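You operate a simulated robot arm through the tools that you are given. There is no shell and no other tool.

You run a simulated robot arm. Do the job below in one go: nothing can be reset, and whatever is moved stays where it is left.

TASK
Switch the loader off, park the full bobbin on tray N39 and wipe the shuttle clean.
Fine: off first; shuttle out, and in again at the end; put the wipe back. Where these are worked on the way, their far stop is far enough and under half their travel is too little: loader shuttle. What is to be rubbed or washed off counts as gone when no trace of it is left.

The check looks at the end state, three seconds after you hand in, the way a careful person would. Anything else that was tipped, shoved, dropped, spilled or broken makes it a failure.

THE ROBOT
A 6-joint arm with a two-finger parallel gripper, fixed in place. Base frame: the origin is on the floor under the middle of its stand, x ahead of it, y to its left, z up; the work surface is at about z = 0.706. Lengths are in m, angles in rad, forces in N, time in s.
With the tool pointing down near the work surface it reaches from about 0.34 to 0.82 m from the base axis. Its first joint turns from -2.897 to 2.897 rad. Payload 3.43 kg.
Tool frame: the origin (TCP) lies between the finger pads and is the grasp point; the fingertips stand 0.034 m ahead of it; z points along the fingers, y is the line along which they close. The gripper opens to 0.128 m. The fingers are 0.024 m wide and 0.012 m thick; the gripper's body (0.048 by 0.13 m) begins 0.096 m behind the TCP.
Orientation is that of the tool frame in the base frame, as [roll, pitch, yaw] about the fixed x, y, z axes, in that order (R = Rz(yaw) Ry(pitch) Rx(roll)). With the fingers straight down and closing along the base's y, the tool's x points along the base's -x, its y along +y and its z along -z.

THE INTERFACE
- The arm moves only by the tool servo_tool. Its argument "targets" is one flat list of numbers, 7 for each row, row after row: the shift along the tool's x, y, z in m, then the turn, a rotation vector about the tool's x, y, z in rad, then the closure, from 0 (fully open) to 1 (shut). In form: [tx, ty, tz, wx, wy, wz, claw, tx, ty, tz, wx, wy, wz, claw, ...]. A call has 1 to 20 rows; each row is the pose to reach, as a shift and turn from the pose commanded when the call began, along the tool's axes at that moment. A row lasts 0.2 s, in which the tool goes at most 0.05 m and 0.15 rad; a call with a longer step from one row to the next is refused whole, and so is a gripper value outside its range. A pose out of reach is approached as far as the arm can. The call stops where the force on the tool passes 40 N (or 10 N more than at its start, if that is more) or the arm is blocked; 0.2 s more then pass. Each finger travels about 0.045 m/s and halts on what it meets, pressing with about 39 N; the grip force reading is that of the motor and also rises with nothing between the fingers. The clock runs only during rows and for 0.2 s after the last one: add rows that repeat a pose to give the fingers time. It gives the time, the measured TCP pose, the force on the tool (base axes), the opening and the grip force at its end, in the units of the frame above (readings bear some noise), with the torque about the TCP (base axes, N m) and any sound that the robot's microphone picked up.
- Cameras (640 x 400 px; columns grow to the right, rows downward): "scene" is fixed at [0.05, -0.6513, 1.6385]; the picture's right is [0.98, -0.18, 0.00], its down [-0.11, -0.61, -0.79] and it looks along [0.14, 0.77, -0.62] (base axes); focal length 339 px, centre (320, 200). "wrist" rides on the gripper at [0.076, -0.011, -0.16] in the tool frame; the picture's right is [0.15, 0.99, 0.00], its down [-0.88, 0.13, -0.46] and it looks along [-0.45, 0.07, 0.89] (tool axes); focal length 234 px, centre (320, 200). There is no depth. A picture from a camera that has moved, and an enlarged one, comes with that camera's place and axes in the base frame and with its lens.
- get_image(camera): a new picture of that camera. The clock stands still meanwhile.
- zoom(camera, box): a new picture of the part [left, top, right, bottom] of that camera's present view, enlarged. The clock stands still meanwhile.
- hand_in(): hands the job in; it is judged then, once.

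Places have to be worked out from the pictures, the camera data and where the tool is seen. Open the gripper and draw the arm clear of the work before you hand the job in, unless the task says otherwise.

The tools are called after "Request:" by a JSON object that holds its "method" and its "body". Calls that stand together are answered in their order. servo_tool: Moves the arm, as the interface text tells. Its arguments: {"type":"object","properties":{"targets":{"type":"array","items":{"type":"number"}}},"required":["targets"]} The other tools are called the same way: get_image (camera) takes a picture; zoom (camera, box) takes an enlarged picture of a part of a camera's view; hand_in () hands the job in.

At the start:

```text
t: 0.0
ee_pos: [0.2731, 0.3748, 1.1837]
tool_rot: [3.14, 0.001, 3.139]
wrist_force: [-0.3, -0.6, -0.3]
moment: [0.03, 0.0, 0.0]
width: 0.1279
grip_force: 0.0
```

scene: 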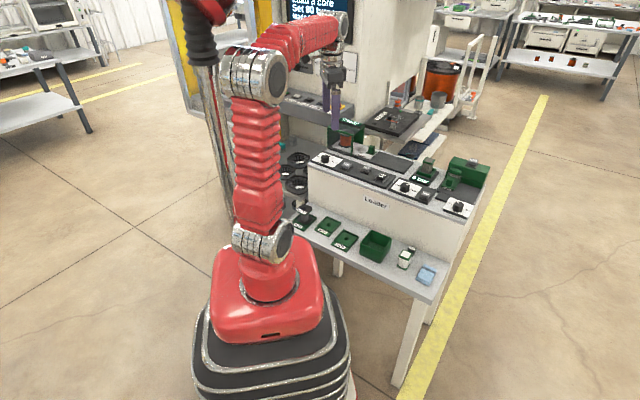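
wrist: 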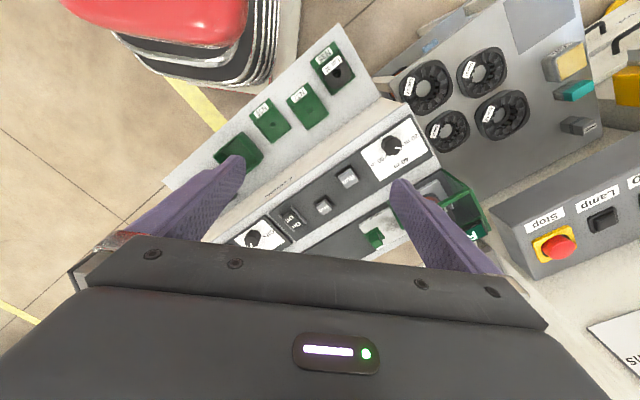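

I start by looking closely at the scene to identify the loader, its switch, shuttle, bobbin, trays and the wipe.

Request:
{"method": "zoom", "body": {"camera": "scene", "box": [280, 140, 500, 300]}}

Request:
{"method": "zoom", "body": {"camera": "scene", "box": [280, 80, 440, 180]}}

Request:
{"method": "zoom", "body": {"camera": "wrist", "box": [160, 20, 500, 260]}}

Request:
{"method": "zoom", "body": {"camera": "scene", "box": [250, 0, 410, 100]}}

```text
2.50 times, centred on (390, 220) of scene
camera zoom: at [0.05, -0.6513, 1.6385], right [0.98, -0.18, 0.0], down [-0.11, -0.61, -0.79], along [0.14, 0.77, -0.62], focal length 847 px, centre (145, 150)
```

zoom: 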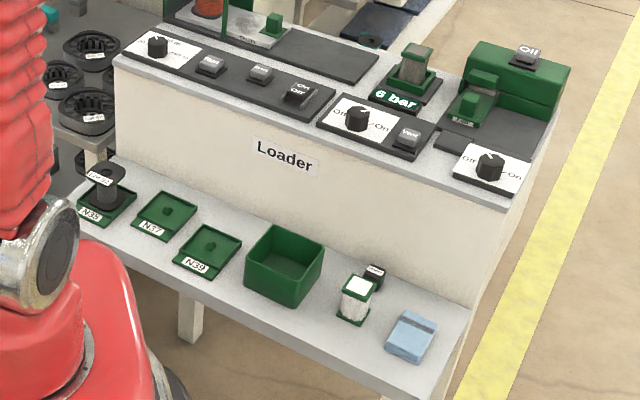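

```text
4.00 times, centred on (360, 130) of scene
camera zoom: at [0.05, -0.6513, 1.6385], right [0.98, -0.18, 0.0], down [-0.11, -0.61, -0.79], along [0.14, 0.77, -0.62], focal length 1355 px, centre (160, 480)
```

zoom: 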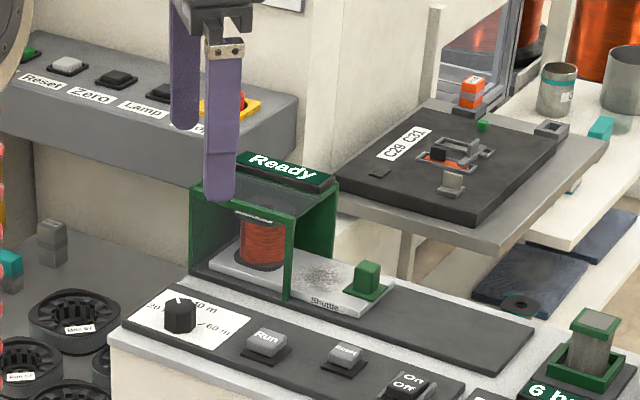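

```text
1.67 times, centred on (330, 140) of wrist
camera zoom: at [0.1955, 0.3628, 1.3454], right [-0.14, 0.99, 0.0], down [0.88, 0.13, 0.46], along [0.45, 0.07, -0.89], focal length 390 px, centre (303, 300)
```

zoom: 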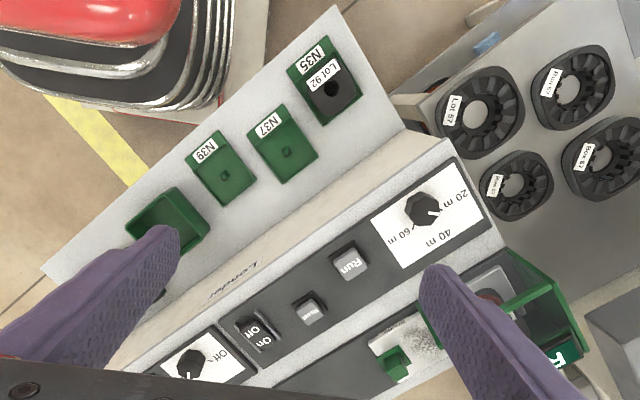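

```text
4.00 times, centred on (330, 50) of scene
camera zoom: at [0.05, -0.6513, 1.6385], right [0.98, -0.18, 0.0], down [-0.11, -0.61, -0.79], along [0.14, 0.77, -0.62], focal length 1355 px, centre (280, 800)
```

zoom: 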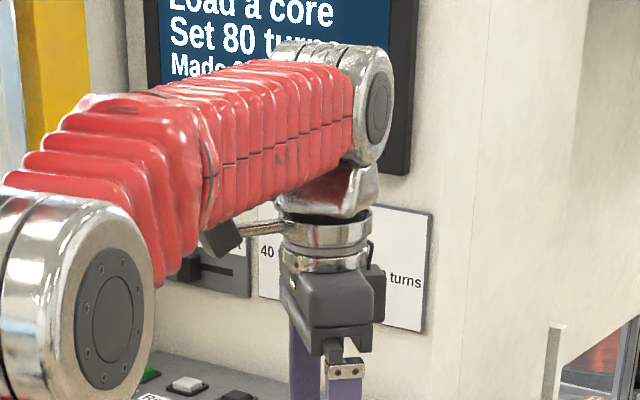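

The loader's On/Off rocker triangulates to about (0.47, 0.34, 0.91), and N39 to about (0.31, 0.25, 0.71). I zoom in on more details before moving.

Request:
{"method": "zoom", "body": {"camera": "scene", "box": [320, 120, 400, 170]}}

Request:
{"method": "zoom", "body": {"camera": "scene", "box": [380, 145, 500, 220]}}

Request:
{"method": "zoom", "body": {"camera": "scene", "box": [340, 225, 450, 295]}}

Request:
{"method": "zoom", "body": {"camera": "scene", "box": [280, 190, 380, 255]}}

Request:
{"method": "zoom", "body": {"camera": "scene", "box": [310, 145, 430, 215]}}

```text
8.00 times, centred on (360, 145) of scene
camera zoom: at [0.05, -0.6513, 1.6385], right [0.98, -0.18, 0.0], down [-0.11, -0.61, -0.79], along [0.14, 0.77, -0.62], focal length 2710 px, centre (0, 640)
```

zoom: 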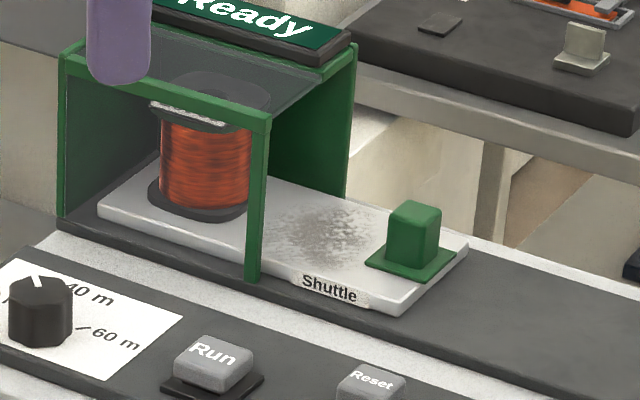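

```text
5.33 times, centred on (440, 182) of scene
camera zoom: at [0.05, -0.6513, 1.6385], right [0.98, -0.18, 0.0], down [-0.11, -0.61, -0.79], along [0.14, 0.77, -0.62], focal length 1807 px, centre (-320, 293)
```

zoom: 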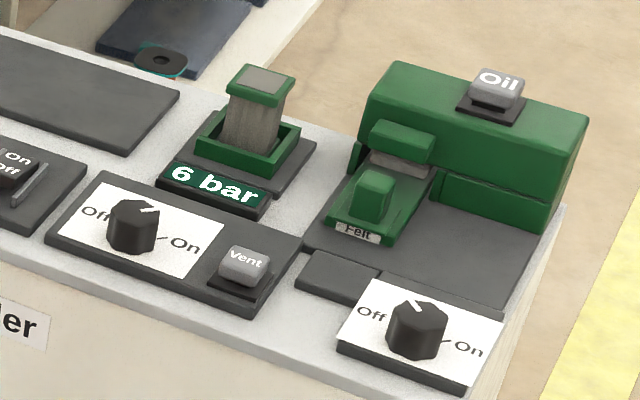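

```text
5.71 times, centred on (395, 260) of scene
camera zoom: at [0.05, -0.6513, 1.6385], right [0.98, -0.18, 0.0], down [-0.11, -0.61, -0.79], along [0.14, 0.77, -0.62], focal length 1936 px, centre (-109, -143)
```

zoom: 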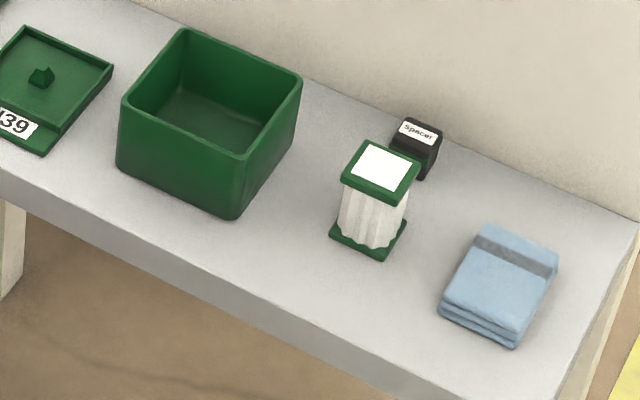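

```text
6.15 times, centred on (330, 222) of scene
camera zoom: at [0.05, -0.6513, 1.6385], right [0.98, -0.18, 0.0], down [-0.11, -0.61, -0.79], along [0.14, 0.77, -0.62], focal length 2085 px, centre (258, 62)
```

zoom: 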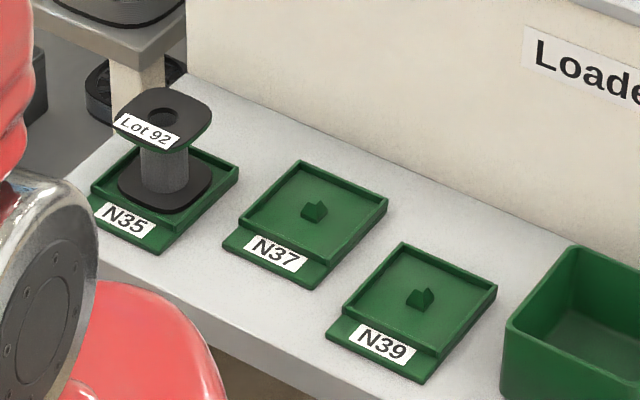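

```text
5.33 times, centred on (370, 180) of scene
camera zoom: at [0.05, -0.6513, 1.6385], right [0.98, -0.18, 0.0], down [-0.11, -0.61, -0.79], along [0.14, 0.77, -0.62], focal length 1807 px, centre (53, 307)
```

zoom: 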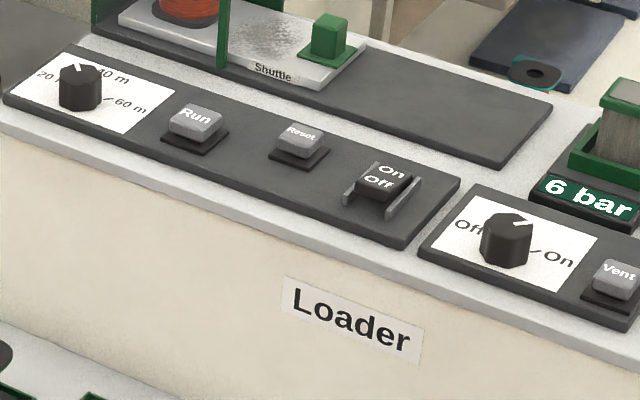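

The wipe is the blue folded cloth at the front right, and the tray posts and the shuttle with its copper bobbin are clear. I move the tool over the loader with the tool's y axis parallel to its front, to look down with the wrist camera.

Request:
{"method": "servo_tool", "body": {"targets": [-0.025, -0.008, 0.005, 0, 0, -0.13, 0, -0.05, -0.016, 0.01, 0, 0, -0.26, 0, -0.075, -0.024, 0.015, 0, 0, -0.39, 0, -0.1, -0.032, 0.02, 0, 0, -0.52, 0, -0.125, -0.04, 0.025, 0, 0, -0.65, 0, -0.147, -0.045, 0.034, 0, 0, -0.785, 0, -0.147, -0.045, 0.034, 0, 0, -0.785, 0]}}

Request:
{"method": "get_image", "body": {"camera": "wrist"}}

Request:
{"method": "get_image", "body": {"camera": "scene"}}

```text
t: 1.6
ee_pos: [0.4228, 0.3298, 1.15]
tool_rot: [-3.14, 0.004, -2.358]
wrist_force: [-0.4, -0.1, 0.3]
moment: [0.01, 0.01, -0.01]
width: 0.1281
grip_force: 0.1
```

```text
taken
camera wrist: at [0.3739, 0.2672, 1.3109], right [-0.8, 0.6, 0.0], down [0.53, 0.71, 0.46], along [0.27, 0.37, -0.89], focal length 234 px, centre (320, 200)
```

wrist: 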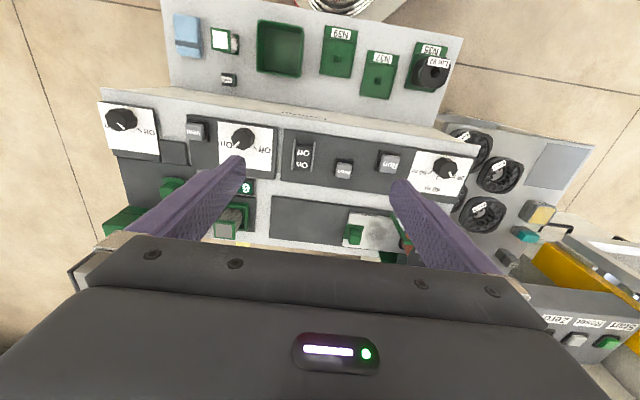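

```text
taken
```

scene: 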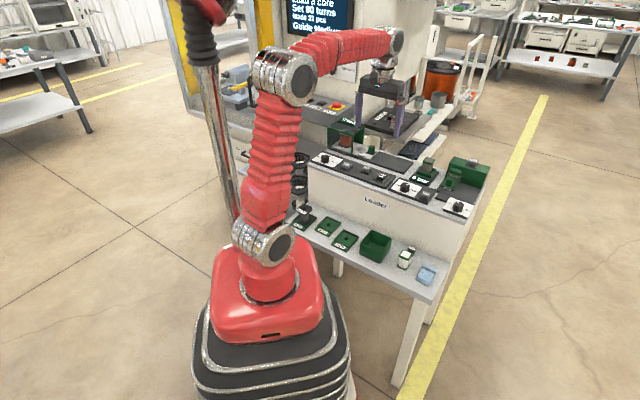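

The view from here is good. I zoom in on it for accurate places.

Request:
{"method": "zoom", "body": {"camera": "wrist", "box": [160, 0, 320, 100]}}

Request:
{"method": "zoom", "body": {"camera": "wrist", "box": [310, 0, 470, 100]}}

Request:
{"method": "zoom", "body": {"camera": "wrist", "box": [230, 120, 440, 260]}}

Request:
{"method": "zoom", "body": {"camera": "wrist", "box": [270, 120, 350, 180]}}

```text
4.00 times, centred on (240, 50) of wrist
camera zoom: at [0.3739, 0.2672, 1.3109], right [-0.8, 0.6, 0.0], down [0.53, 0.71, 0.46], along [0.27, 0.37, -0.89], focal length 937 px, centre (640, 800)
```

zoom: 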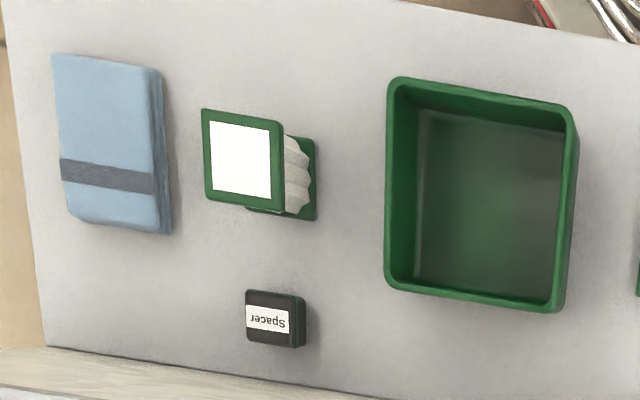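

```text
4.00 times, centred on (390, 50) of wrist
camera zoom: at [0.3739, 0.2672, 1.3109], right [-0.8, 0.6, 0.0], down [0.53, 0.71, 0.46], along [0.27, 0.37, -0.89], focal length 937 px, centre (40, 800)
```

zoom: 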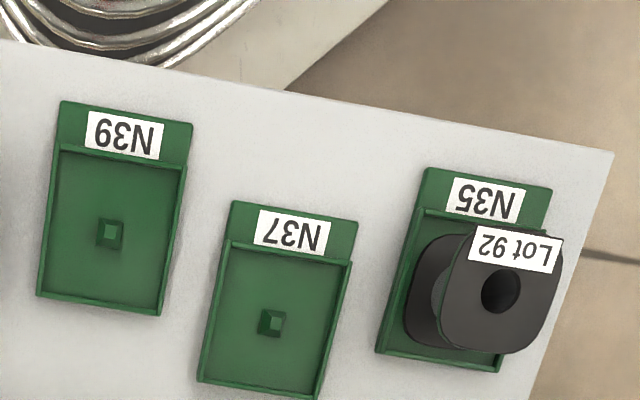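

```text
2.86 times, centred on (335, 190) of wrist
camera zoom: at [0.3739, 0.2672, 1.3109], right [-0.8, 0.6, 0.0], down [0.53, 0.71, 0.46], along [0.27, 0.37, -0.89], focal length 669 px, centre (277, 229)
```

zoom: 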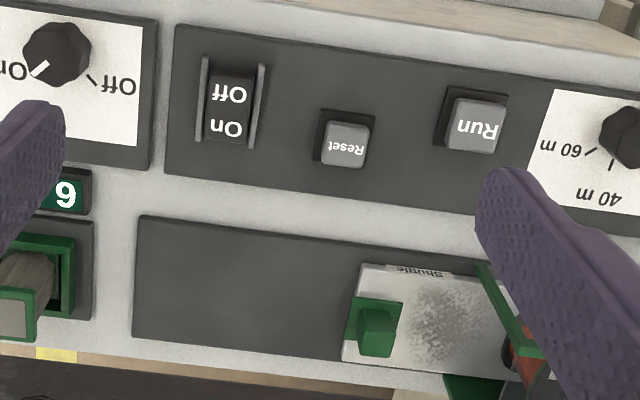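

```text
6.67 times, centred on (310, 150) of wrist
camera zoom: at [0.3739, 0.2672, 1.3109], right [-0.8, 0.6, 0.0], down [0.53, 0.71, 0.46], along [0.27, 0.37, -0.89], focal length 1561 px, centre (387, 533)
```

zoom: 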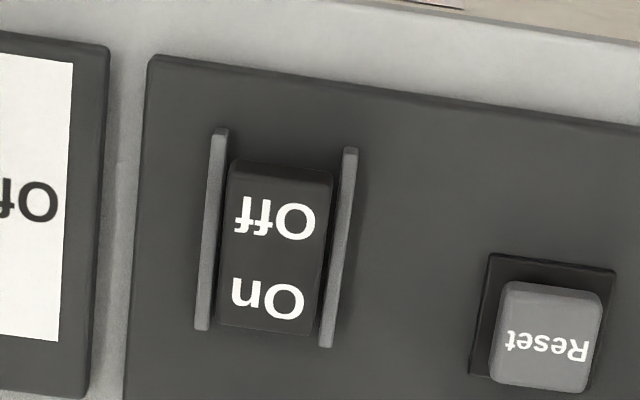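

The loader lies at exactly −45° and the tool is aligned with it. The rocker's "Off" half is the front one (toward the robot), at about (0.457, 0.336), between two guards about 30 mm apart. I close the gripper and come down above it to check the alignment.

Request:
{"method": "servo_tool", "body": {"targets": [-0.007, -0.005, 0.03, 0, 0, 0, 0.2, -0.014, -0.01, 0.06, 0, 0, 0, 0.4, -0.021, -0.015, 0.09, 0, 0, 0, 0.6, -0.028, -0.02, 0.12, 0, 0, 0, 0.8, -0.028, -0.02, 0.135, 0, 0, 0, 1, -0.028, -0.02, 0.14, 0, 0, 0, 1, -0.028, -0.02, 0.14, 0, 0, 0, 1, -0.028, -0.02, 0.14, 0, 0, 0, 1]}}

Request:
{"method": "get_image", "body": {"camera": "wrist"}}

Request:
{"method": "zoom", "body": {"camera": "scene", "box": [330, 130, 430, 195]}}

```text
t: 3.4
ee_pos: [0.4536, 0.3359, 1.0116]
tool_rot: [-3.142, 0.002, -2.358]
wrist_force: [0.3, 0.1, 0.0]
moment: [0.01, 0.01, 0.02]
width: 0.0003
grip_force: 23.3
```

```text
taken
camera wrist: at [0.4066, 0.274, 1.172], right [-0.8, 0.6, 0.0], down [0.53, 0.71, 0.46], along [0.27, 0.37, -0.89], focal length 234 px, centre (320, 200)
```

wrist: 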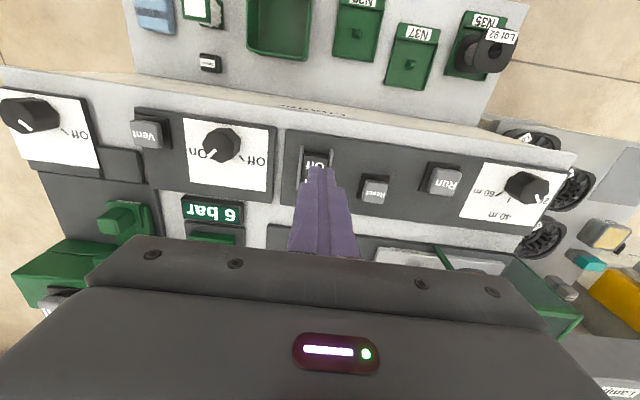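

```text
6.15 times, centred on (380, 162) of scene
camera zoom: at [0.05, -0.6513, 1.6385], right [0.98, -0.18, 0.0], down [-0.11, -0.61, -0.79], along [0.14, 0.77, -0.62], focal length 2085 px, centre (-49, 431)
```

zoom: 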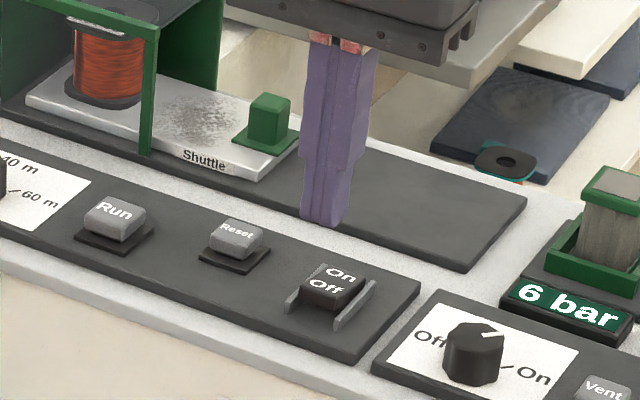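

The fingertips are above the front part of the rocker. I zoom with the wrist camera to check the sideways alignment with the guards.

Request:
{"method": "zoom", "body": {"camera": "wrist", "box": [270, 125, 370, 190]}}

Request:
{"method": "zoom", "body": {"camera": "scene", "box": [360, 155, 410, 190]}}

```text
6.15 times, centred on (320, 158) of wrist
camera zoom: at [0.4066, 0.274, 1.172], right [-0.8, 0.6, 0.0], down [0.53, 0.71, 0.46], along [0.27, 0.37, -0.89], focal length 1441 px, centre (320, 462)
```

zoom: 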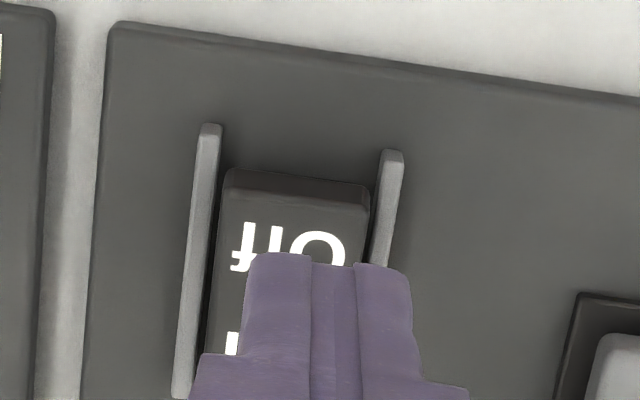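

```text
11.43 times, centred on (385, 172) of scene
camera zoom: at [0.05, -0.6513, 1.6385], right [0.98, -0.18, 0.0], down [-0.11, -0.61, -0.79], along [0.14, 0.77, -0.62], focal length 3872 px, centre (-423, 514)
```

zoom: 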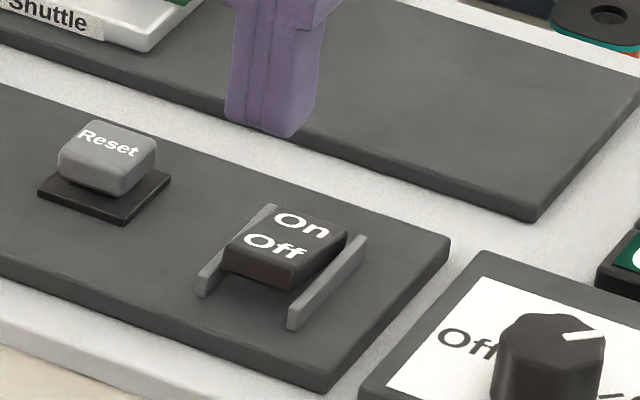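

The tip sits about 4–5 mm too far toward the image right (−L), and I want it about 6 mm further back onto the rocker. I correct that and go down 38 mm, then check again.

Request:
{"method": "servo_tool", "body": {"targets": [-0.006, -0.0045, 0.0, 0, 0, 0, 1, -0.006, -0.0045, 0.02, 0, 0, 0, 1, -0.006, -0.0045, 0.038, 0, 0, 0, 1, -0.006, -0.0045, 0.038, 0, 0, 0, 1]}}

Request:
{"method": "zoom", "body": {"camera": "wrist", "box": [270, 115, 370, 180]}}

Request:
{"method": "zoom", "body": {"camera": "scene", "box": [360, 155, 410, 190]}}

```text
t: 4.4
ee_pos: [0.4618, 0.3372, 0.9717]
tool_rot: [-3.14, 0.002, -2.357]
wrist_force: [-0.6, 0.2, -0.2]
moment: [0.02, -0.03, 0.02]
width: 0.0
grip_force: 33.1
```

```text
6.15 times, centred on (320, 148) of wrist
camera zoom: at [0.4139, 0.2748, 1.1334], right [-0.8, 0.6, 0.0], down [0.53, 0.71, 0.46], along [0.27, 0.37, -0.89], focal length 1441 px, centre (320, 523)
```

zoom: 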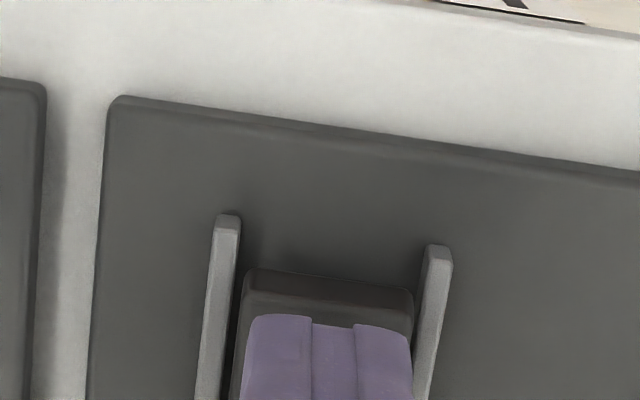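

```text
11.43 times, centred on (385, 172) of scene
camera zoom: at [0.05, -0.6513, 1.6385], right [0.98, -0.18, 0.0], down [-0.11, -0.61, -0.79], along [0.14, 0.77, -0.62], focal length 3872 px, centre (-423, 514)
```

zoom: 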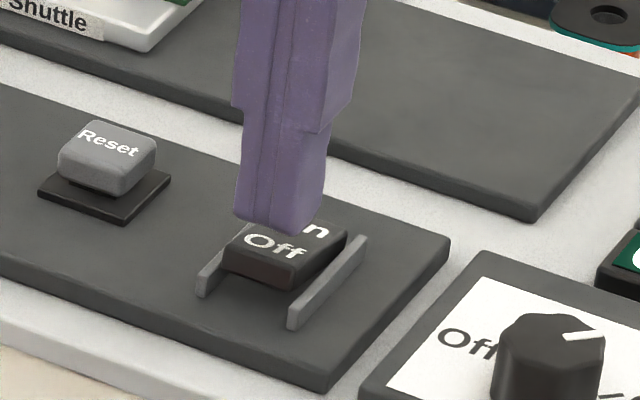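

The tip is centred between the guards, a little above the raised Off end. I go down in small steps and watch the force.

Request:
{"method": "servo_tool", "body": {"targets": [0, 0, 0.002, 0, 0, 0, 1, 0, 0, 0.004, 0, 0, 0, 1, 0, 0, 0.006, 0, 0, 0, 1, 0, 0, 0.008, 0, 0, 0, 1, 0, 0, 0.01, 0, 0, 0, 1]}}

Request:
{"method": "zoom", "body": {"camera": "scene", "box": [360, 155, 410, 190]}}

```text
t: 5.6
ee_pos: [0.4597, 0.3367, 0.9629]
tool_rot: [-3.141, 0.0, -2.358]
wrist_force: [-0.9, -3.1, 3.6]
moment: [-0.16, 0.07, 0.04]
width: 0.0
grip_force: 32.9
```

```text
11.43 times, centred on (385, 172) of scene
camera zoom: at [0.05, -0.6513, 1.6385], right [0.98, -0.18, 0.0], down [-0.11, -0.61, -0.79], along [0.14, 0.77, -0.62], focal length 3872 px, centre (-423, 514)
```

zoom: 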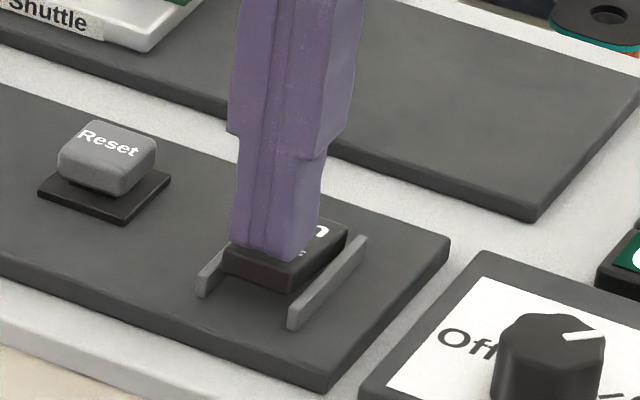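

Contact has begun (about 4 N) at tip z ≈ 0.929. I press on a few millimetres in small steps to flip the rocker.

Request:
{"method": "servo_tool", "body": {"targets": [0, 0, 0.002, 0, 0, 0, 1, 0, 0, 0.004, 0, 0, 0, 1, 0, 0, 0.006, 0, 0, 0, 1, 0, 0, 0.008, 0, 0, 0, 1, 0, 0, 0.008, 0, 0, 0, 1]}}

Request:
{"method": "zoom", "body": {"camera": "scene", "box": [360, 155, 410, 190]}}

```text
t: 6.6
ee_pos: [0.4617, 0.3371, 0.9592]
tool_rot: [-3.141, 0.008, -2.357]
wrist_force: [0.4, 0.1, 1.5]
moment: [0.03, 0.02, 0.0]
width: 0.0
grip_force: 33.5
stopped in row 4: the force on the tool passed its limit at 44 N (the readings are from after the stop); the commanded pose is now the measured one
```

```text
11.43 times, centred on (385, 172) of scene
camera zoom: at [0.05, -0.6513, 1.6385], right [0.98, -0.18, 0.0], down [-0.11, -0.61, -0.79], along [0.14, 0.77, -0.62], focal length 3872 px, centre (-423, 514)
```

zoom: 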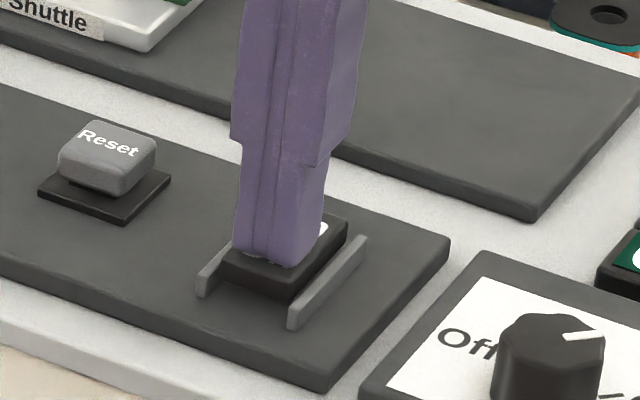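

The force passed 44 N and the rocker looks changed. I lift off and check its state.

Request:
{"method": "servo_tool", "body": {"targets": [0, 0, -0.03, 0, 0, 0, 1, 0.0, 0, -0.06, 0, 0, 0, 1, 0.0, 0, -0.1, 0, 0, 0, 1, 0.0, 0, -0.1, 0, 0, 0, 1]}}

Request:
{"method": "zoom", "body": {"camera": "scene", "box": [360, 155, 410, 190]}}

Request:
{"method": "zoom", "body": {"camera": "scene", "box": [310, 100, 430, 175]}}

Request:
{"method": "get_image", "body": {"camera": "wrist"}}

```text
t: 7.6
ee_pos: [0.4623, 0.3366, 1.0594]
tool_rot: [3.141, 0.008, -2.36]
wrist_force: [0.1, 0.3, -0.2]
moment: [0.01, -0.02, 0.0]
width: 0.0
grip_force: 32.9
```

```text
11.43 times, centred on (385, 172) of scene
camera zoom: at [0.05, -0.6513, 1.6385], right [0.98, -0.18, 0.0], down [-0.11, -0.61, -0.79], along [0.14, 0.77, -0.62], focal length 3872 px, centre (-423, 514)
```

zoom: 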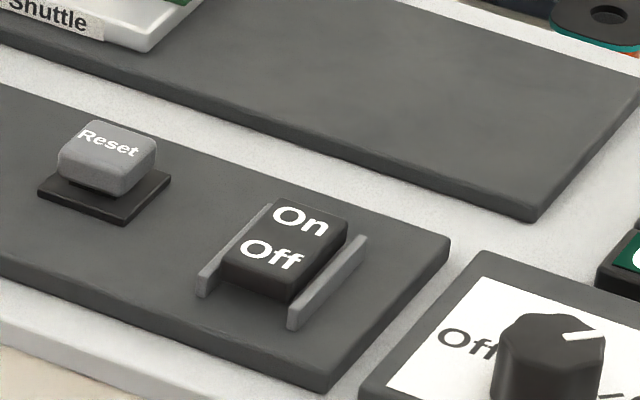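

```text
5.33 times, centred on (370, 138) of scene
camera zoom: at [0.05, -0.6513, 1.6385], right [0.98, -0.18, 0.0], down [-0.11, -0.61, -0.79], along [0.14, 0.77, -0.62], focal length 1807 px, centre (53, 533)
```

zoom: 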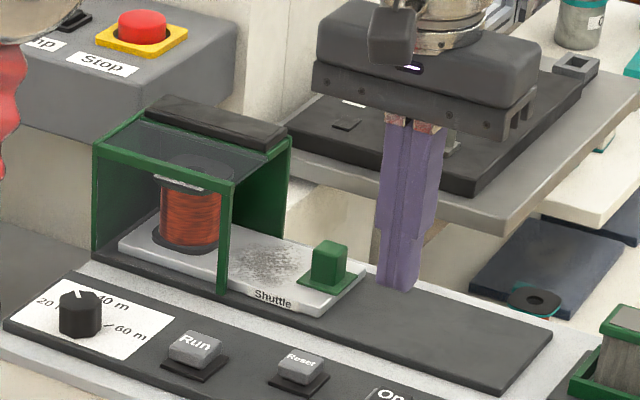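

```text
taken
camera wrist: at [0.415, 0.2745, 1.2207], right [-0.8, 0.6, 0.0], down [0.53, 0.71, 0.46], along [0.28, 0.37, -0.89], focal length 234 px, centre (320, 200)
```

wrist: 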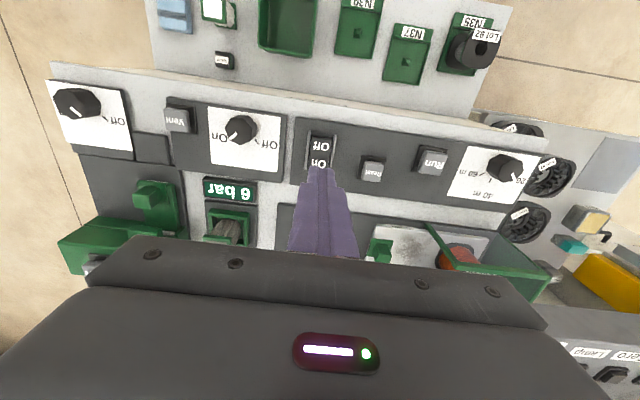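

"Ready" has gone dark and the rocker lies on Off, so the loader is off. Now I look more closely at the shuttle, hood and bobbin.

Request:
{"method": "zoom", "body": {"camera": "wrist", "box": [340, 190, 560, 320]}}

Request:
{"method": "zoom", "body": {"camera": "scene", "box": [320, 115, 400, 165]}}

```text
2.91 times, centred on (450, 255) of wrist
camera zoom: at [0.415, 0.2745, 1.2207], right [-0.8, 0.6, 0.0], down [0.53, 0.71, 0.46], along [0.28, 0.37, -0.89], focal length 681 px, centre (-58, 40)
```

zoom: 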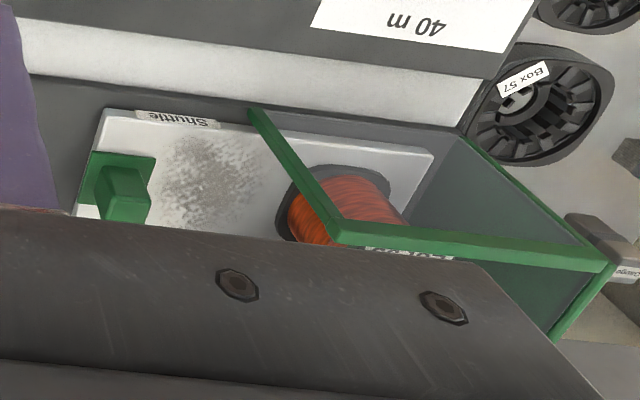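

```text
8.00 times, centred on (360, 140) of scene
camera zoom: at [0.05, -0.6513, 1.6385], right [0.98, -0.18, 0.0], down [-0.11, -0.61, -0.79], along [0.14, 0.77, -0.62], focal length 2710 px, centre (0, 680)
```

zoom: 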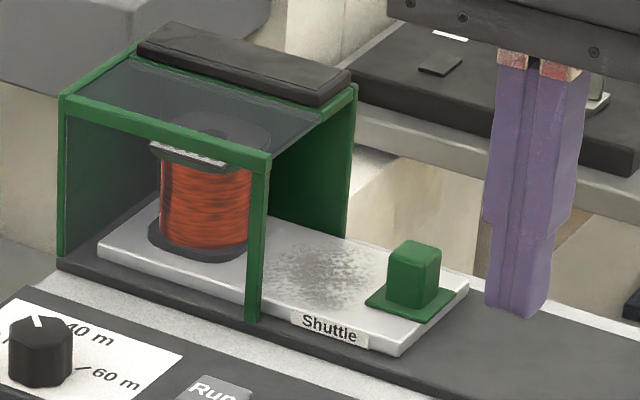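

The knob centre works out to about (0.480, 0.521), its pad at z ≈ 0.93 and its top at about 0.96; the hood opening is at its left and the track runs about 15 cm to the right. I move above the knob with the gripper half open and look again.

Request:
{"method": "servo_tool", "body": {"targets": [-0.03, 0.024, -0.005, 0, 0, 0, 0.8, -0.06, 0.048, -0.01, 0, 0, 0, 0.6, -0.09, 0.072, -0.01, 0, 0, 0, 0.5, -0.12, 0.096, -0.01, 0, 0, 0, 0.5, -0.143, 0.118, -0.01, 0, 0, 0, 0.5, -0.143, 0.118, -0.01, 0, 0, 0, 0.5]}}

Request:
{"method": "get_image", "body": {"camera": "wrist"}}

Request:
{"method": "zoom", "body": {"camera": "scene", "box": [310, 90, 430, 165]}}

```text
t: 9.0
ee_pos: [0.4804, 0.5203, 1.0699]
tool_rot: [-3.141, 0.007, -2.359]
wrist_force: [-0.1, -0.2, 0.3]
moment: [-0.01, 0.0, 0.02]
width: 0.0639
grip_force: 0.2
```

```text
taken
camera wrist: at [0.4331, 0.4578, 1.2303], right [-0.8, 0.6, 0.0], down [0.53, 0.71, 0.46], along [0.28, 0.37, -0.89], focal length 234 px, centre (320, 200)
```

wrist: 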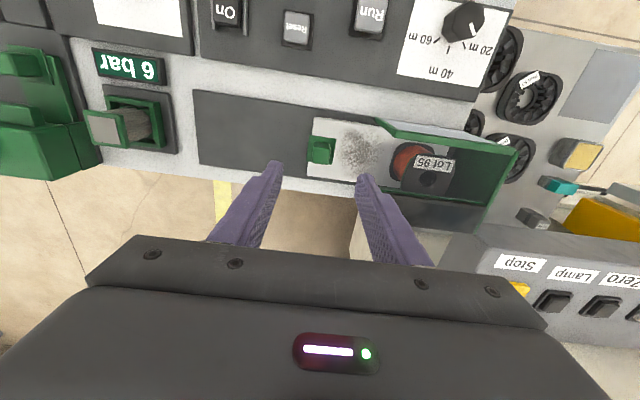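

```text
5.33 times, centred on (370, 128) of scene
camera zoom: at [0.05, -0.6513, 1.6385], right [0.98, -0.18, 0.0], down [-0.11, -0.61, -0.79], along [0.14, 0.77, -0.62], focal length 1807 px, centre (53, 587)
```

zoom: 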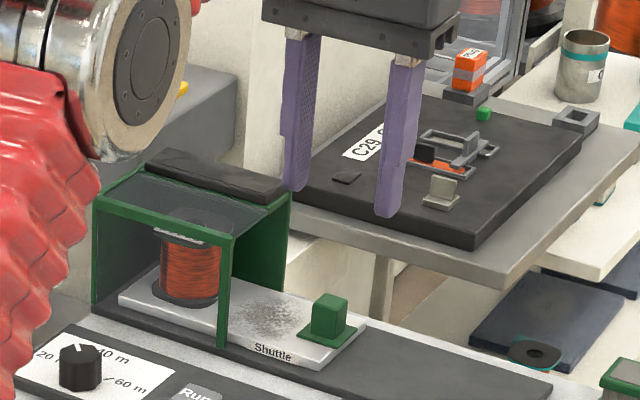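

I zoom in on the knob, shuttle and bobbin from here.

Request:
{"method": "zoom", "body": {"camera": "wrist", "box": [190, 100, 400, 220]}}

Request:
{"method": "zoom", "body": {"camera": "wrist", "box": [290, 100, 450, 200]}}

```text
3.05 times, centred on (295, 160) of wrist
camera zoom: at [0.4331, 0.4578, 1.2303], right [-0.8, 0.6, 0.0], down [0.53, 0.71, 0.46], along [0.28, 0.37, -0.89], focal length 714 px, centre (396, 322)
```

zoom: 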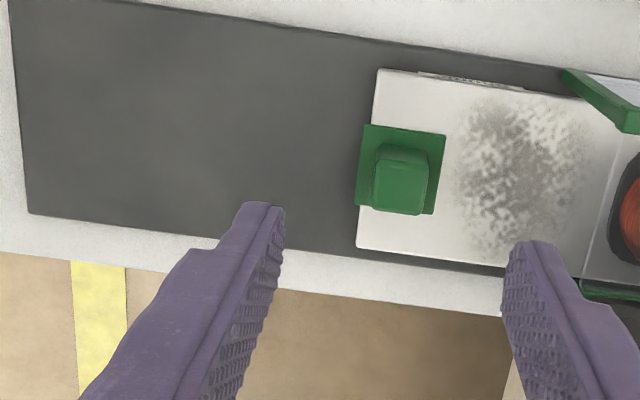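

```text
4.00 times, centred on (370, 150) of wrist
camera zoom: at [0.4331, 0.4578, 1.2303], right [-0.8, 0.6, 0.0], down [0.53, 0.71, 0.46], along [0.28, 0.37, -0.89], focal length 937 px, centre (120, 400)
```

zoom: 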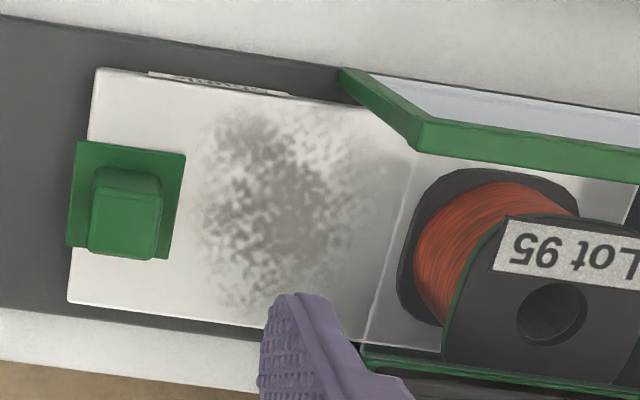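

The tool is centred over the knob (it is about 21 mm square). I go down so that the fingertips straddle it at z ≈ 0.94, then close.

Request:
{"method": "servo_tool", "body": {"targets": [0, 0, 0.03, 0, 0, 0, 0.5, 0, 0, 0.06, 0, 0, 0, 0.5, 0, 0, 0.085, 0, 0, 0, 0.5, 0, 0, 0.094, 0, 0, 0, 0.5, 0, 0, 0.094, 0, 0, 0, 0.5]}}

Request:
{"method": "zoom", "body": {"camera": "wrist", "box": [220, 80, 420, 200]}}

Request:
{"method": "zoom", "body": {"camera": "scene", "box": [330, 110, 410, 160]}}

```text
t: 10.2
ee_pos: [0.4782, 0.5209, 0.9765]
tool_rot: [-3.14, 0.006, -2.358]
wrist_force: [0.4, 0.1, 0.3]
moment: [-0.05, 0.02, 0.0]
width: 0.0638
grip_force: 0.1
```

```text
3.20 times, centred on (320, 140) of wrist
camera zoom: at [0.4312, 0.4591, 1.1365], right [-0.8, 0.6, 0.0], down [0.53, 0.71, 0.46], along [0.28, 0.37, -0.89], focal length 749 px, centre (320, 392)
```

zoom: 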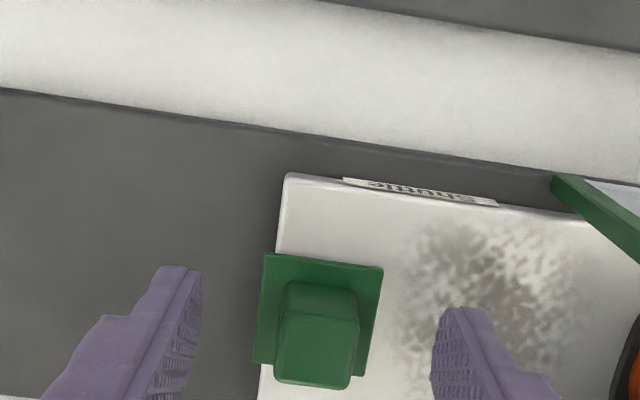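

```text
8.00 times, centred on (370, 135) of scene
camera zoom: at [0.05, -0.6513, 1.6385], right [0.98, -0.18, 0.0], down [-0.11, -0.61, -0.79], along [0.14, 0.77, -0.62], focal length 2710 px, centre (-80, 720)
```

zoom: 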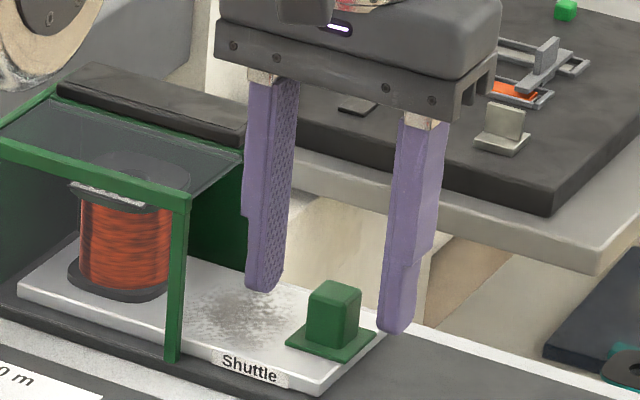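

The fingers straddle the knob. I close on it.

Request:
{"method": "servo_tool", "body": {"targets": [0, 0, 0, 0, 0, 0, 0.8, 0, 0, 0, 0, 0, 0, 1, 0, 0, 0, 0, 0, 0, 1, 0, 0, 0, 0, 0, 0, 1, 0, 0, 0, 0, 0, 0, 1]}}

Request:
{"method": "zoom", "body": {"camera": "scene", "box": [330, 110, 410, 160]}}

```text
t: 11.4
ee_pos: [0.4783, 0.5224, 0.9774]
tool_rot: [-3.141, 0.007, -2.359]
wrist_force: [0.6, -0.2, -1.1]
moment: [0.0, -0.05, 0.14]
width: 0.022
grip_force: 44.9
```

```text
8.00 times, centred on (370, 135) of scene
camera zoom: at [0.05, -0.6513, 1.6385], right [0.98, -0.18, 0.0], down [-0.11, -0.61, -0.79], along [0.14, 0.77, -0.62], focal length 2710 px, centre (-80, 720)
```

zoom: 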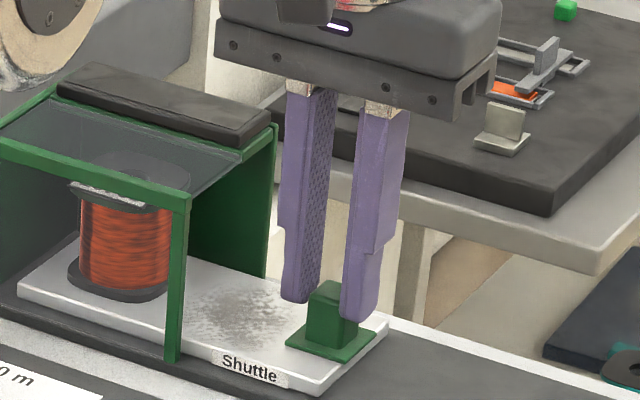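

The knob is held (22 mm). I pull the shuttle out to the right along the track in 1 cm steps.

Request:
{"method": "servo_tool", "body": {"targets": [0, -0.01, 0, 0, 0, 0, 1, 0, -0.02, 0, 0, 0, 0, 1, 0, -0.03, 0, 0, 0, 0, 1, 0, -0.04, 0, 0, 0, 0, 1, 0, -0.05, 0, 0, 0, 0, 1, 0, -0.06, 0, 0, 0, 0, 1, 0, -0.07, 0, 0, 0, 0, 1, 0, -0.08, 0, 0, 0, 0, 1, 0, -0.09, 0, 0, 0, 0, 1, 0, -0.1, 0, 0, 0, 0, 1, 0, -0.11, 0, 0, 0, 0, 1, 0, -0.12, 0, 0, 0, 0, 1, 0, -0.13, 0, 0, 0, 0, 1, 0, -0.14, 0, 0, 0, 0, 1]}}

Request:
{"method": "get_image", "body": {"camera": "wrist"}}

Request:
{"method": "zoom", "body": {"camera": "scene", "box": [320, 100, 440, 175]}}

```text
t: 14.4
ee_pos: [0.5778, 0.4216, 0.9771]
tool_rot: [-3.14, 0.003, -2.357]
wrist_force: [-13.0, -15.1, -1.6]
moment: [-0.24, 0.34, 0.05]
width: 0.0222
grip_force: 44.6
```

```text
taken
camera wrist: at [0.5313, 0.36, 1.1371], right [-0.8, 0.6, 0.0], down [0.53, 0.71, 0.46], along [0.27, 0.37, -0.89], focal length 234 px, centre (320, 200)
```

wrist: 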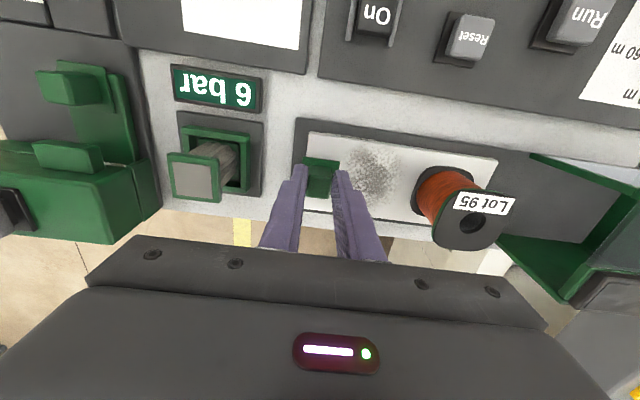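

```text
5.33 times, centred on (380, 138) of scene
camera zoom: at [0.05, -0.6513, 1.6385], right [0.98, -0.18, 0.0], down [-0.11, -0.61, -0.79], along [0.14, 0.77, -0.62], focal length 1807 px, centre (0, 533)
```

zoom: 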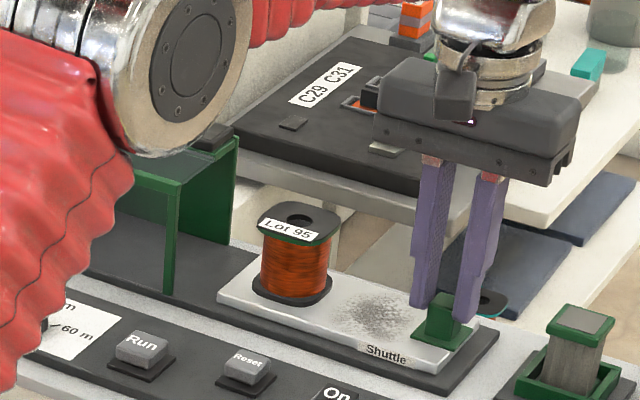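

The shuttle is almost at the end of the track, with some side force. I ease that by a few millimetres toward the front and pull the rest to the stop.

Request:
{"method": "servo_tool", "body": {"targets": [0.002, -0.003, 0, 0, 0, 0, 1, 0.003, -0.006, 0, 0, 0, 0, 1, 0.003, -0.009, 0, 0, 0, 0, 1, 0.003, -0.012, 0, 0, 0, 0, 1, 0.003, -0.015, 0, 0, 0, 0, 1]}}

Request:
{"method": "get_image", "body": {"camera": "wrist"}}

```text
t: 15.6
ee_pos: [0.5842, 0.4153, 0.9765]
tool_rot: [3.135, 0.011, -2.354]
wrist_force: [0.7, 4.2, -8.2]
moment: [0.7, -0.62, -0.02]
width: 0.0219
grip_force: 44.3
stopped in row 5: the force on the tool passed its limit at 43 N (the readings are from after the stop); the commanded pose is now the measured one
```

```text
taken
camera wrist: at [0.5376, 0.3513, 1.1363], right [-0.8, 0.6, 0.0], down [0.53, 0.71, 0.47], along [0.27, 0.38, -0.88], focal length 234 px, centre (320, 200)
```

wrist: 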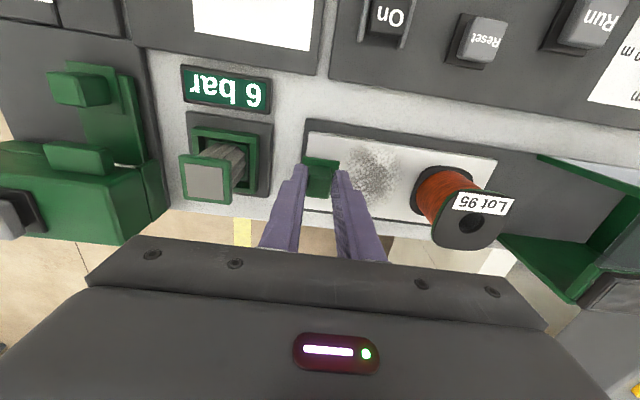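

The stop is reached (150 mm of travel). I release the knob by a small opening, so as not to touch the 6-bar holder, and lift straight up.

Request:
{"method": "servo_tool", "body": {"targets": [0, 0, 0, 0, 0, 0, 0.7, 0, 0, 0, 0, 0, 0, 0.7, 0, 0, 0, 0, 0, 0, 0.7, 0, 0, -0.02, 0, 0, 0, 0.7, 0, 0, -0.05, 0, 0, 0, 0.7, 0, 0, -0.09, 0, 0, 0, 0.7, 0, 0, -0.13, 0, 0, 0, 0.7, 0, 0, -0.13, 0, 0, 0, 0.7]}}

Request:
{"method": "get_image", "body": {"camera": "wrist"}}

Request:
{"method": "zoom", "body": {"camera": "scene", "box": [320, 100, 440, 175]}}

```text
t: 17.4
ee_pos: [0.5852, 0.4136, 1.1103]
tool_rot: [3.137, 0.013, -2.355]
wrist_force: [0.5, 0.3, 0.4]
moment: [0.01, 0.01, -0.01]
width: 0.0384
grip_force: 0.1
```

```text
taken
camera wrist: at [0.5369, 0.3499, 1.2694], right [-0.8, 0.6, 0.0], down [0.53, 0.71, 0.47], along [0.28, 0.38, -0.88], focal length 234 px, centre (320, 200)
```

wrist: 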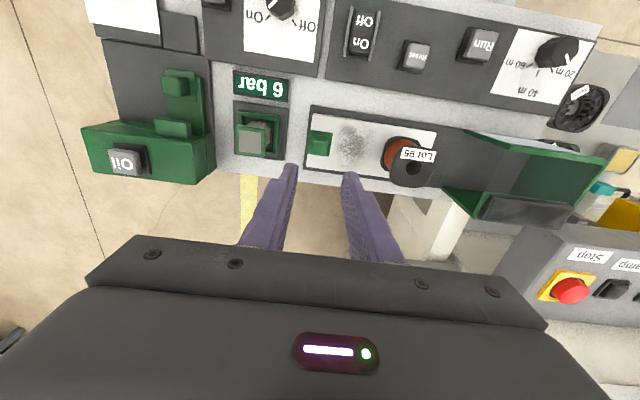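

```text
5.33 times, centred on (380, 138) of scene
camera zoom: at [0.05, -0.6513, 1.6385], right [0.98, -0.18, 0.0], down [-0.11, -0.61, -0.79], along [0.14, 0.77, -0.62], focal length 1807 px, centre (0, 533)
```

zoom: 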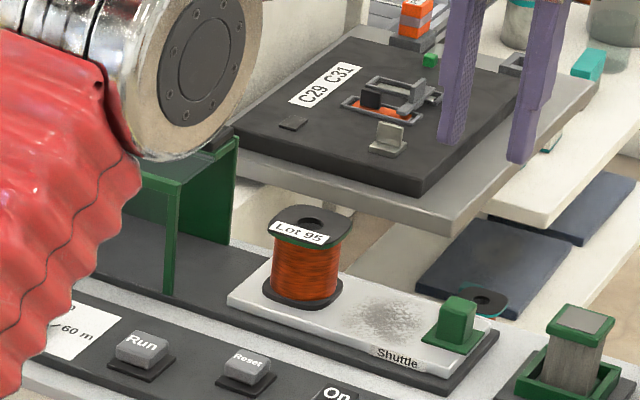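

The shuttle stands fully out. I move over the bobbin with the gripper open to about 10 cm, straightening the small tilt, and look.

Request:
{"method": "servo_tool", "body": {"targets": [-0.001, 0.02, 0, 0.002, 0.005, 0, 0.6, -0.002, 0.045, 0, 0.004, 0.01, 0, 0.4, -0.004, 0.075, 0, 0.0046, 0.013, 0, 0.25, -0.006, 0.1, 0, 0.0046, 0.013, 0, 0.2, -0.006, 0.121, 0, 0.0046, 0.013, 0, 0.2, -0.006, 0.121, 0, 0.0046, 0.013, 0, 0.2]}}

Request:
{"method": "get_image", "body": {"camera": "wrist"}}

Request:
{"method": "zoom", "body": {"camera": "scene", "box": [310, 90, 430, 165]}}

```text
t: 18.8
ee_pos: [0.5032, 0.5027, 1.1079]
tool_rot: [3.14, 0.0, -2.356]
wrist_force: [-0.2, 0.3, 0.1]
moment: [0.0, 0.0, 0.02]
width: 0.1023
grip_force: 0.0
```

```text
taken
camera wrist: at [0.4566, 0.4411, 1.269], right [-0.8, 0.6, 0.0], down [0.53, 0.71, 0.46], along [0.27, 0.37, -0.89], focal length 234 px, centre (320, 200)
```

wrist: 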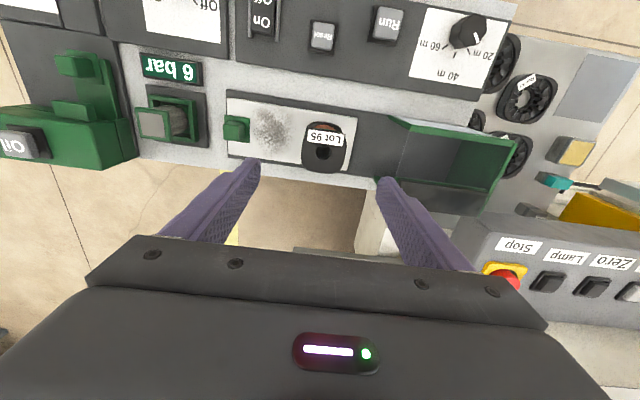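

```text
5.33 times, centred on (370, 128) of scene
camera zoom: at [0.05, -0.6513, 1.6385], right [0.98, -0.18, 0.0], down [-0.11, -0.61, -0.79], along [0.14, 0.77, -0.62], focal length 1807 px, centre (53, 587)
```

zoom: 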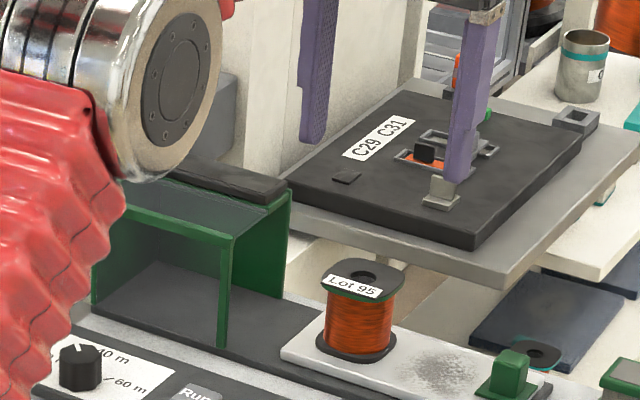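

Request:
{"method": "zoom", "body": {"camera": "wrist", "box": [210, 80, 430, 215]}}

Request:
{"method": "zoom", "body": {"camera": "scene", "box": [350, 125, 420, 170]}}

```text
2.91 times, centred on (320, 148) of wrist
camera zoom: at [0.4566, 0.4411, 1.269], right [-0.8, 0.6, 0.0], down [0.53, 0.71, 0.46], along [0.27, 0.37, -0.89], focal length 681 px, centre (320, 353)
```

zoom: 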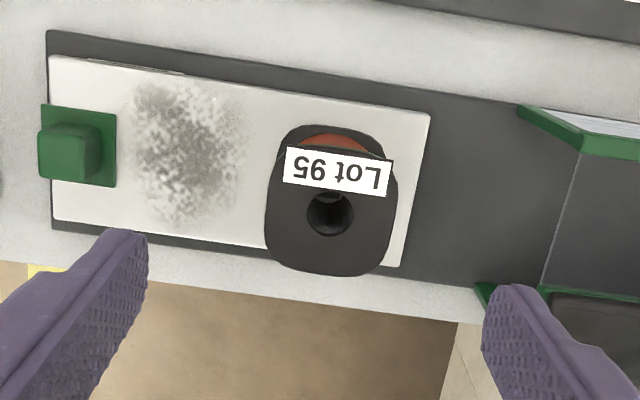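

```text
8.89 times, centred on (385, 148) of scene
camera zoom: at [0.05, -0.6513, 1.6385], right [0.98, -0.18, 0.0], down [-0.11, -0.61, -0.79], along [0.14, 0.77, -0.62], focal length 3011 px, centre (-258, 667)
```

zoom: 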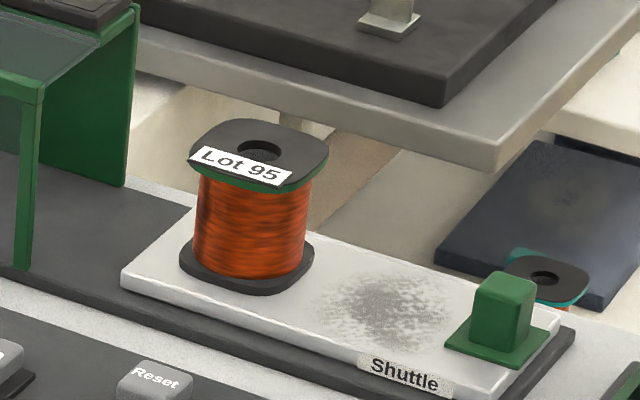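

The bobbin's top hole is at about (0.500, 0.509), its top at z ≈ 0.978, and its flanges are about 57 mm rounded squares. I centre on it and go down to TCP z ≈ 0.968 so the tips stay about 15 mm above the plate.

Request:
{"method": "servo_tool", "body": {"targets": [-0.0024, 0.0065, 0.03, 0, 0, 0, 0.2, -0.0024, 0.0065, 0.07, 0, 0, 0, 0.2, -0.0024, 0.0065, 0.11, 0, 0, 0, 0.2, -0.0024, 0.0065, 0.13, 0, 0, 0, 0.2, -0.0024, 0.0065, 0.14, 0, 0, 0, 0.2, -0.0024, 0.0065, 0.14, 0, 0, 0, 0.2]}}

Request:
{"method": "get_image", "body": {"camera": "wrist"}}

Request:
{"method": "zoom", "body": {"camera": "scene", "box": [340, 110, 420, 160]}}

```text
t: 20.2
ee_pos: [0.4989, 0.5079, 0.9659]
tool_rot: [3.14, 0.0, -2.357]
wrist_force: [0.2, 1.2, -0.2]
moment: [0.03, 0.01, 0.02]
width: 0.1023
grip_force: 0.2
```

```text
taken
camera wrist: at [0.4532, 0.4478, 1.1278], right [-0.8, 0.6, 0.0], down [0.53, 0.72, 0.46], along [0.27, 0.37, -0.89], focal length 234 px, centre (320, 200)
```

wrist: 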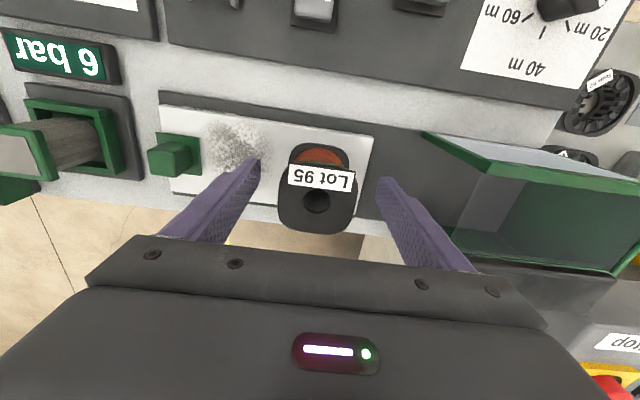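

```text
8.00 times, centred on (380, 135) of scene
camera zoom: at [0.05, -0.6513, 1.6385], right [0.98, -0.18, 0.0], down [-0.11, -0.61, -0.79], along [0.14, 0.77, -0.62], focal length 2710 px, centre (-160, 720)
```

zoom: 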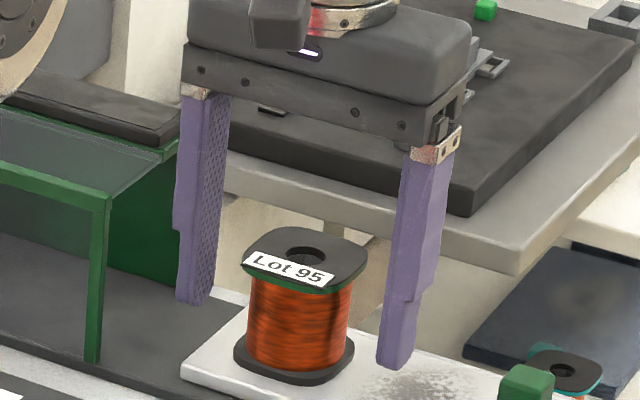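

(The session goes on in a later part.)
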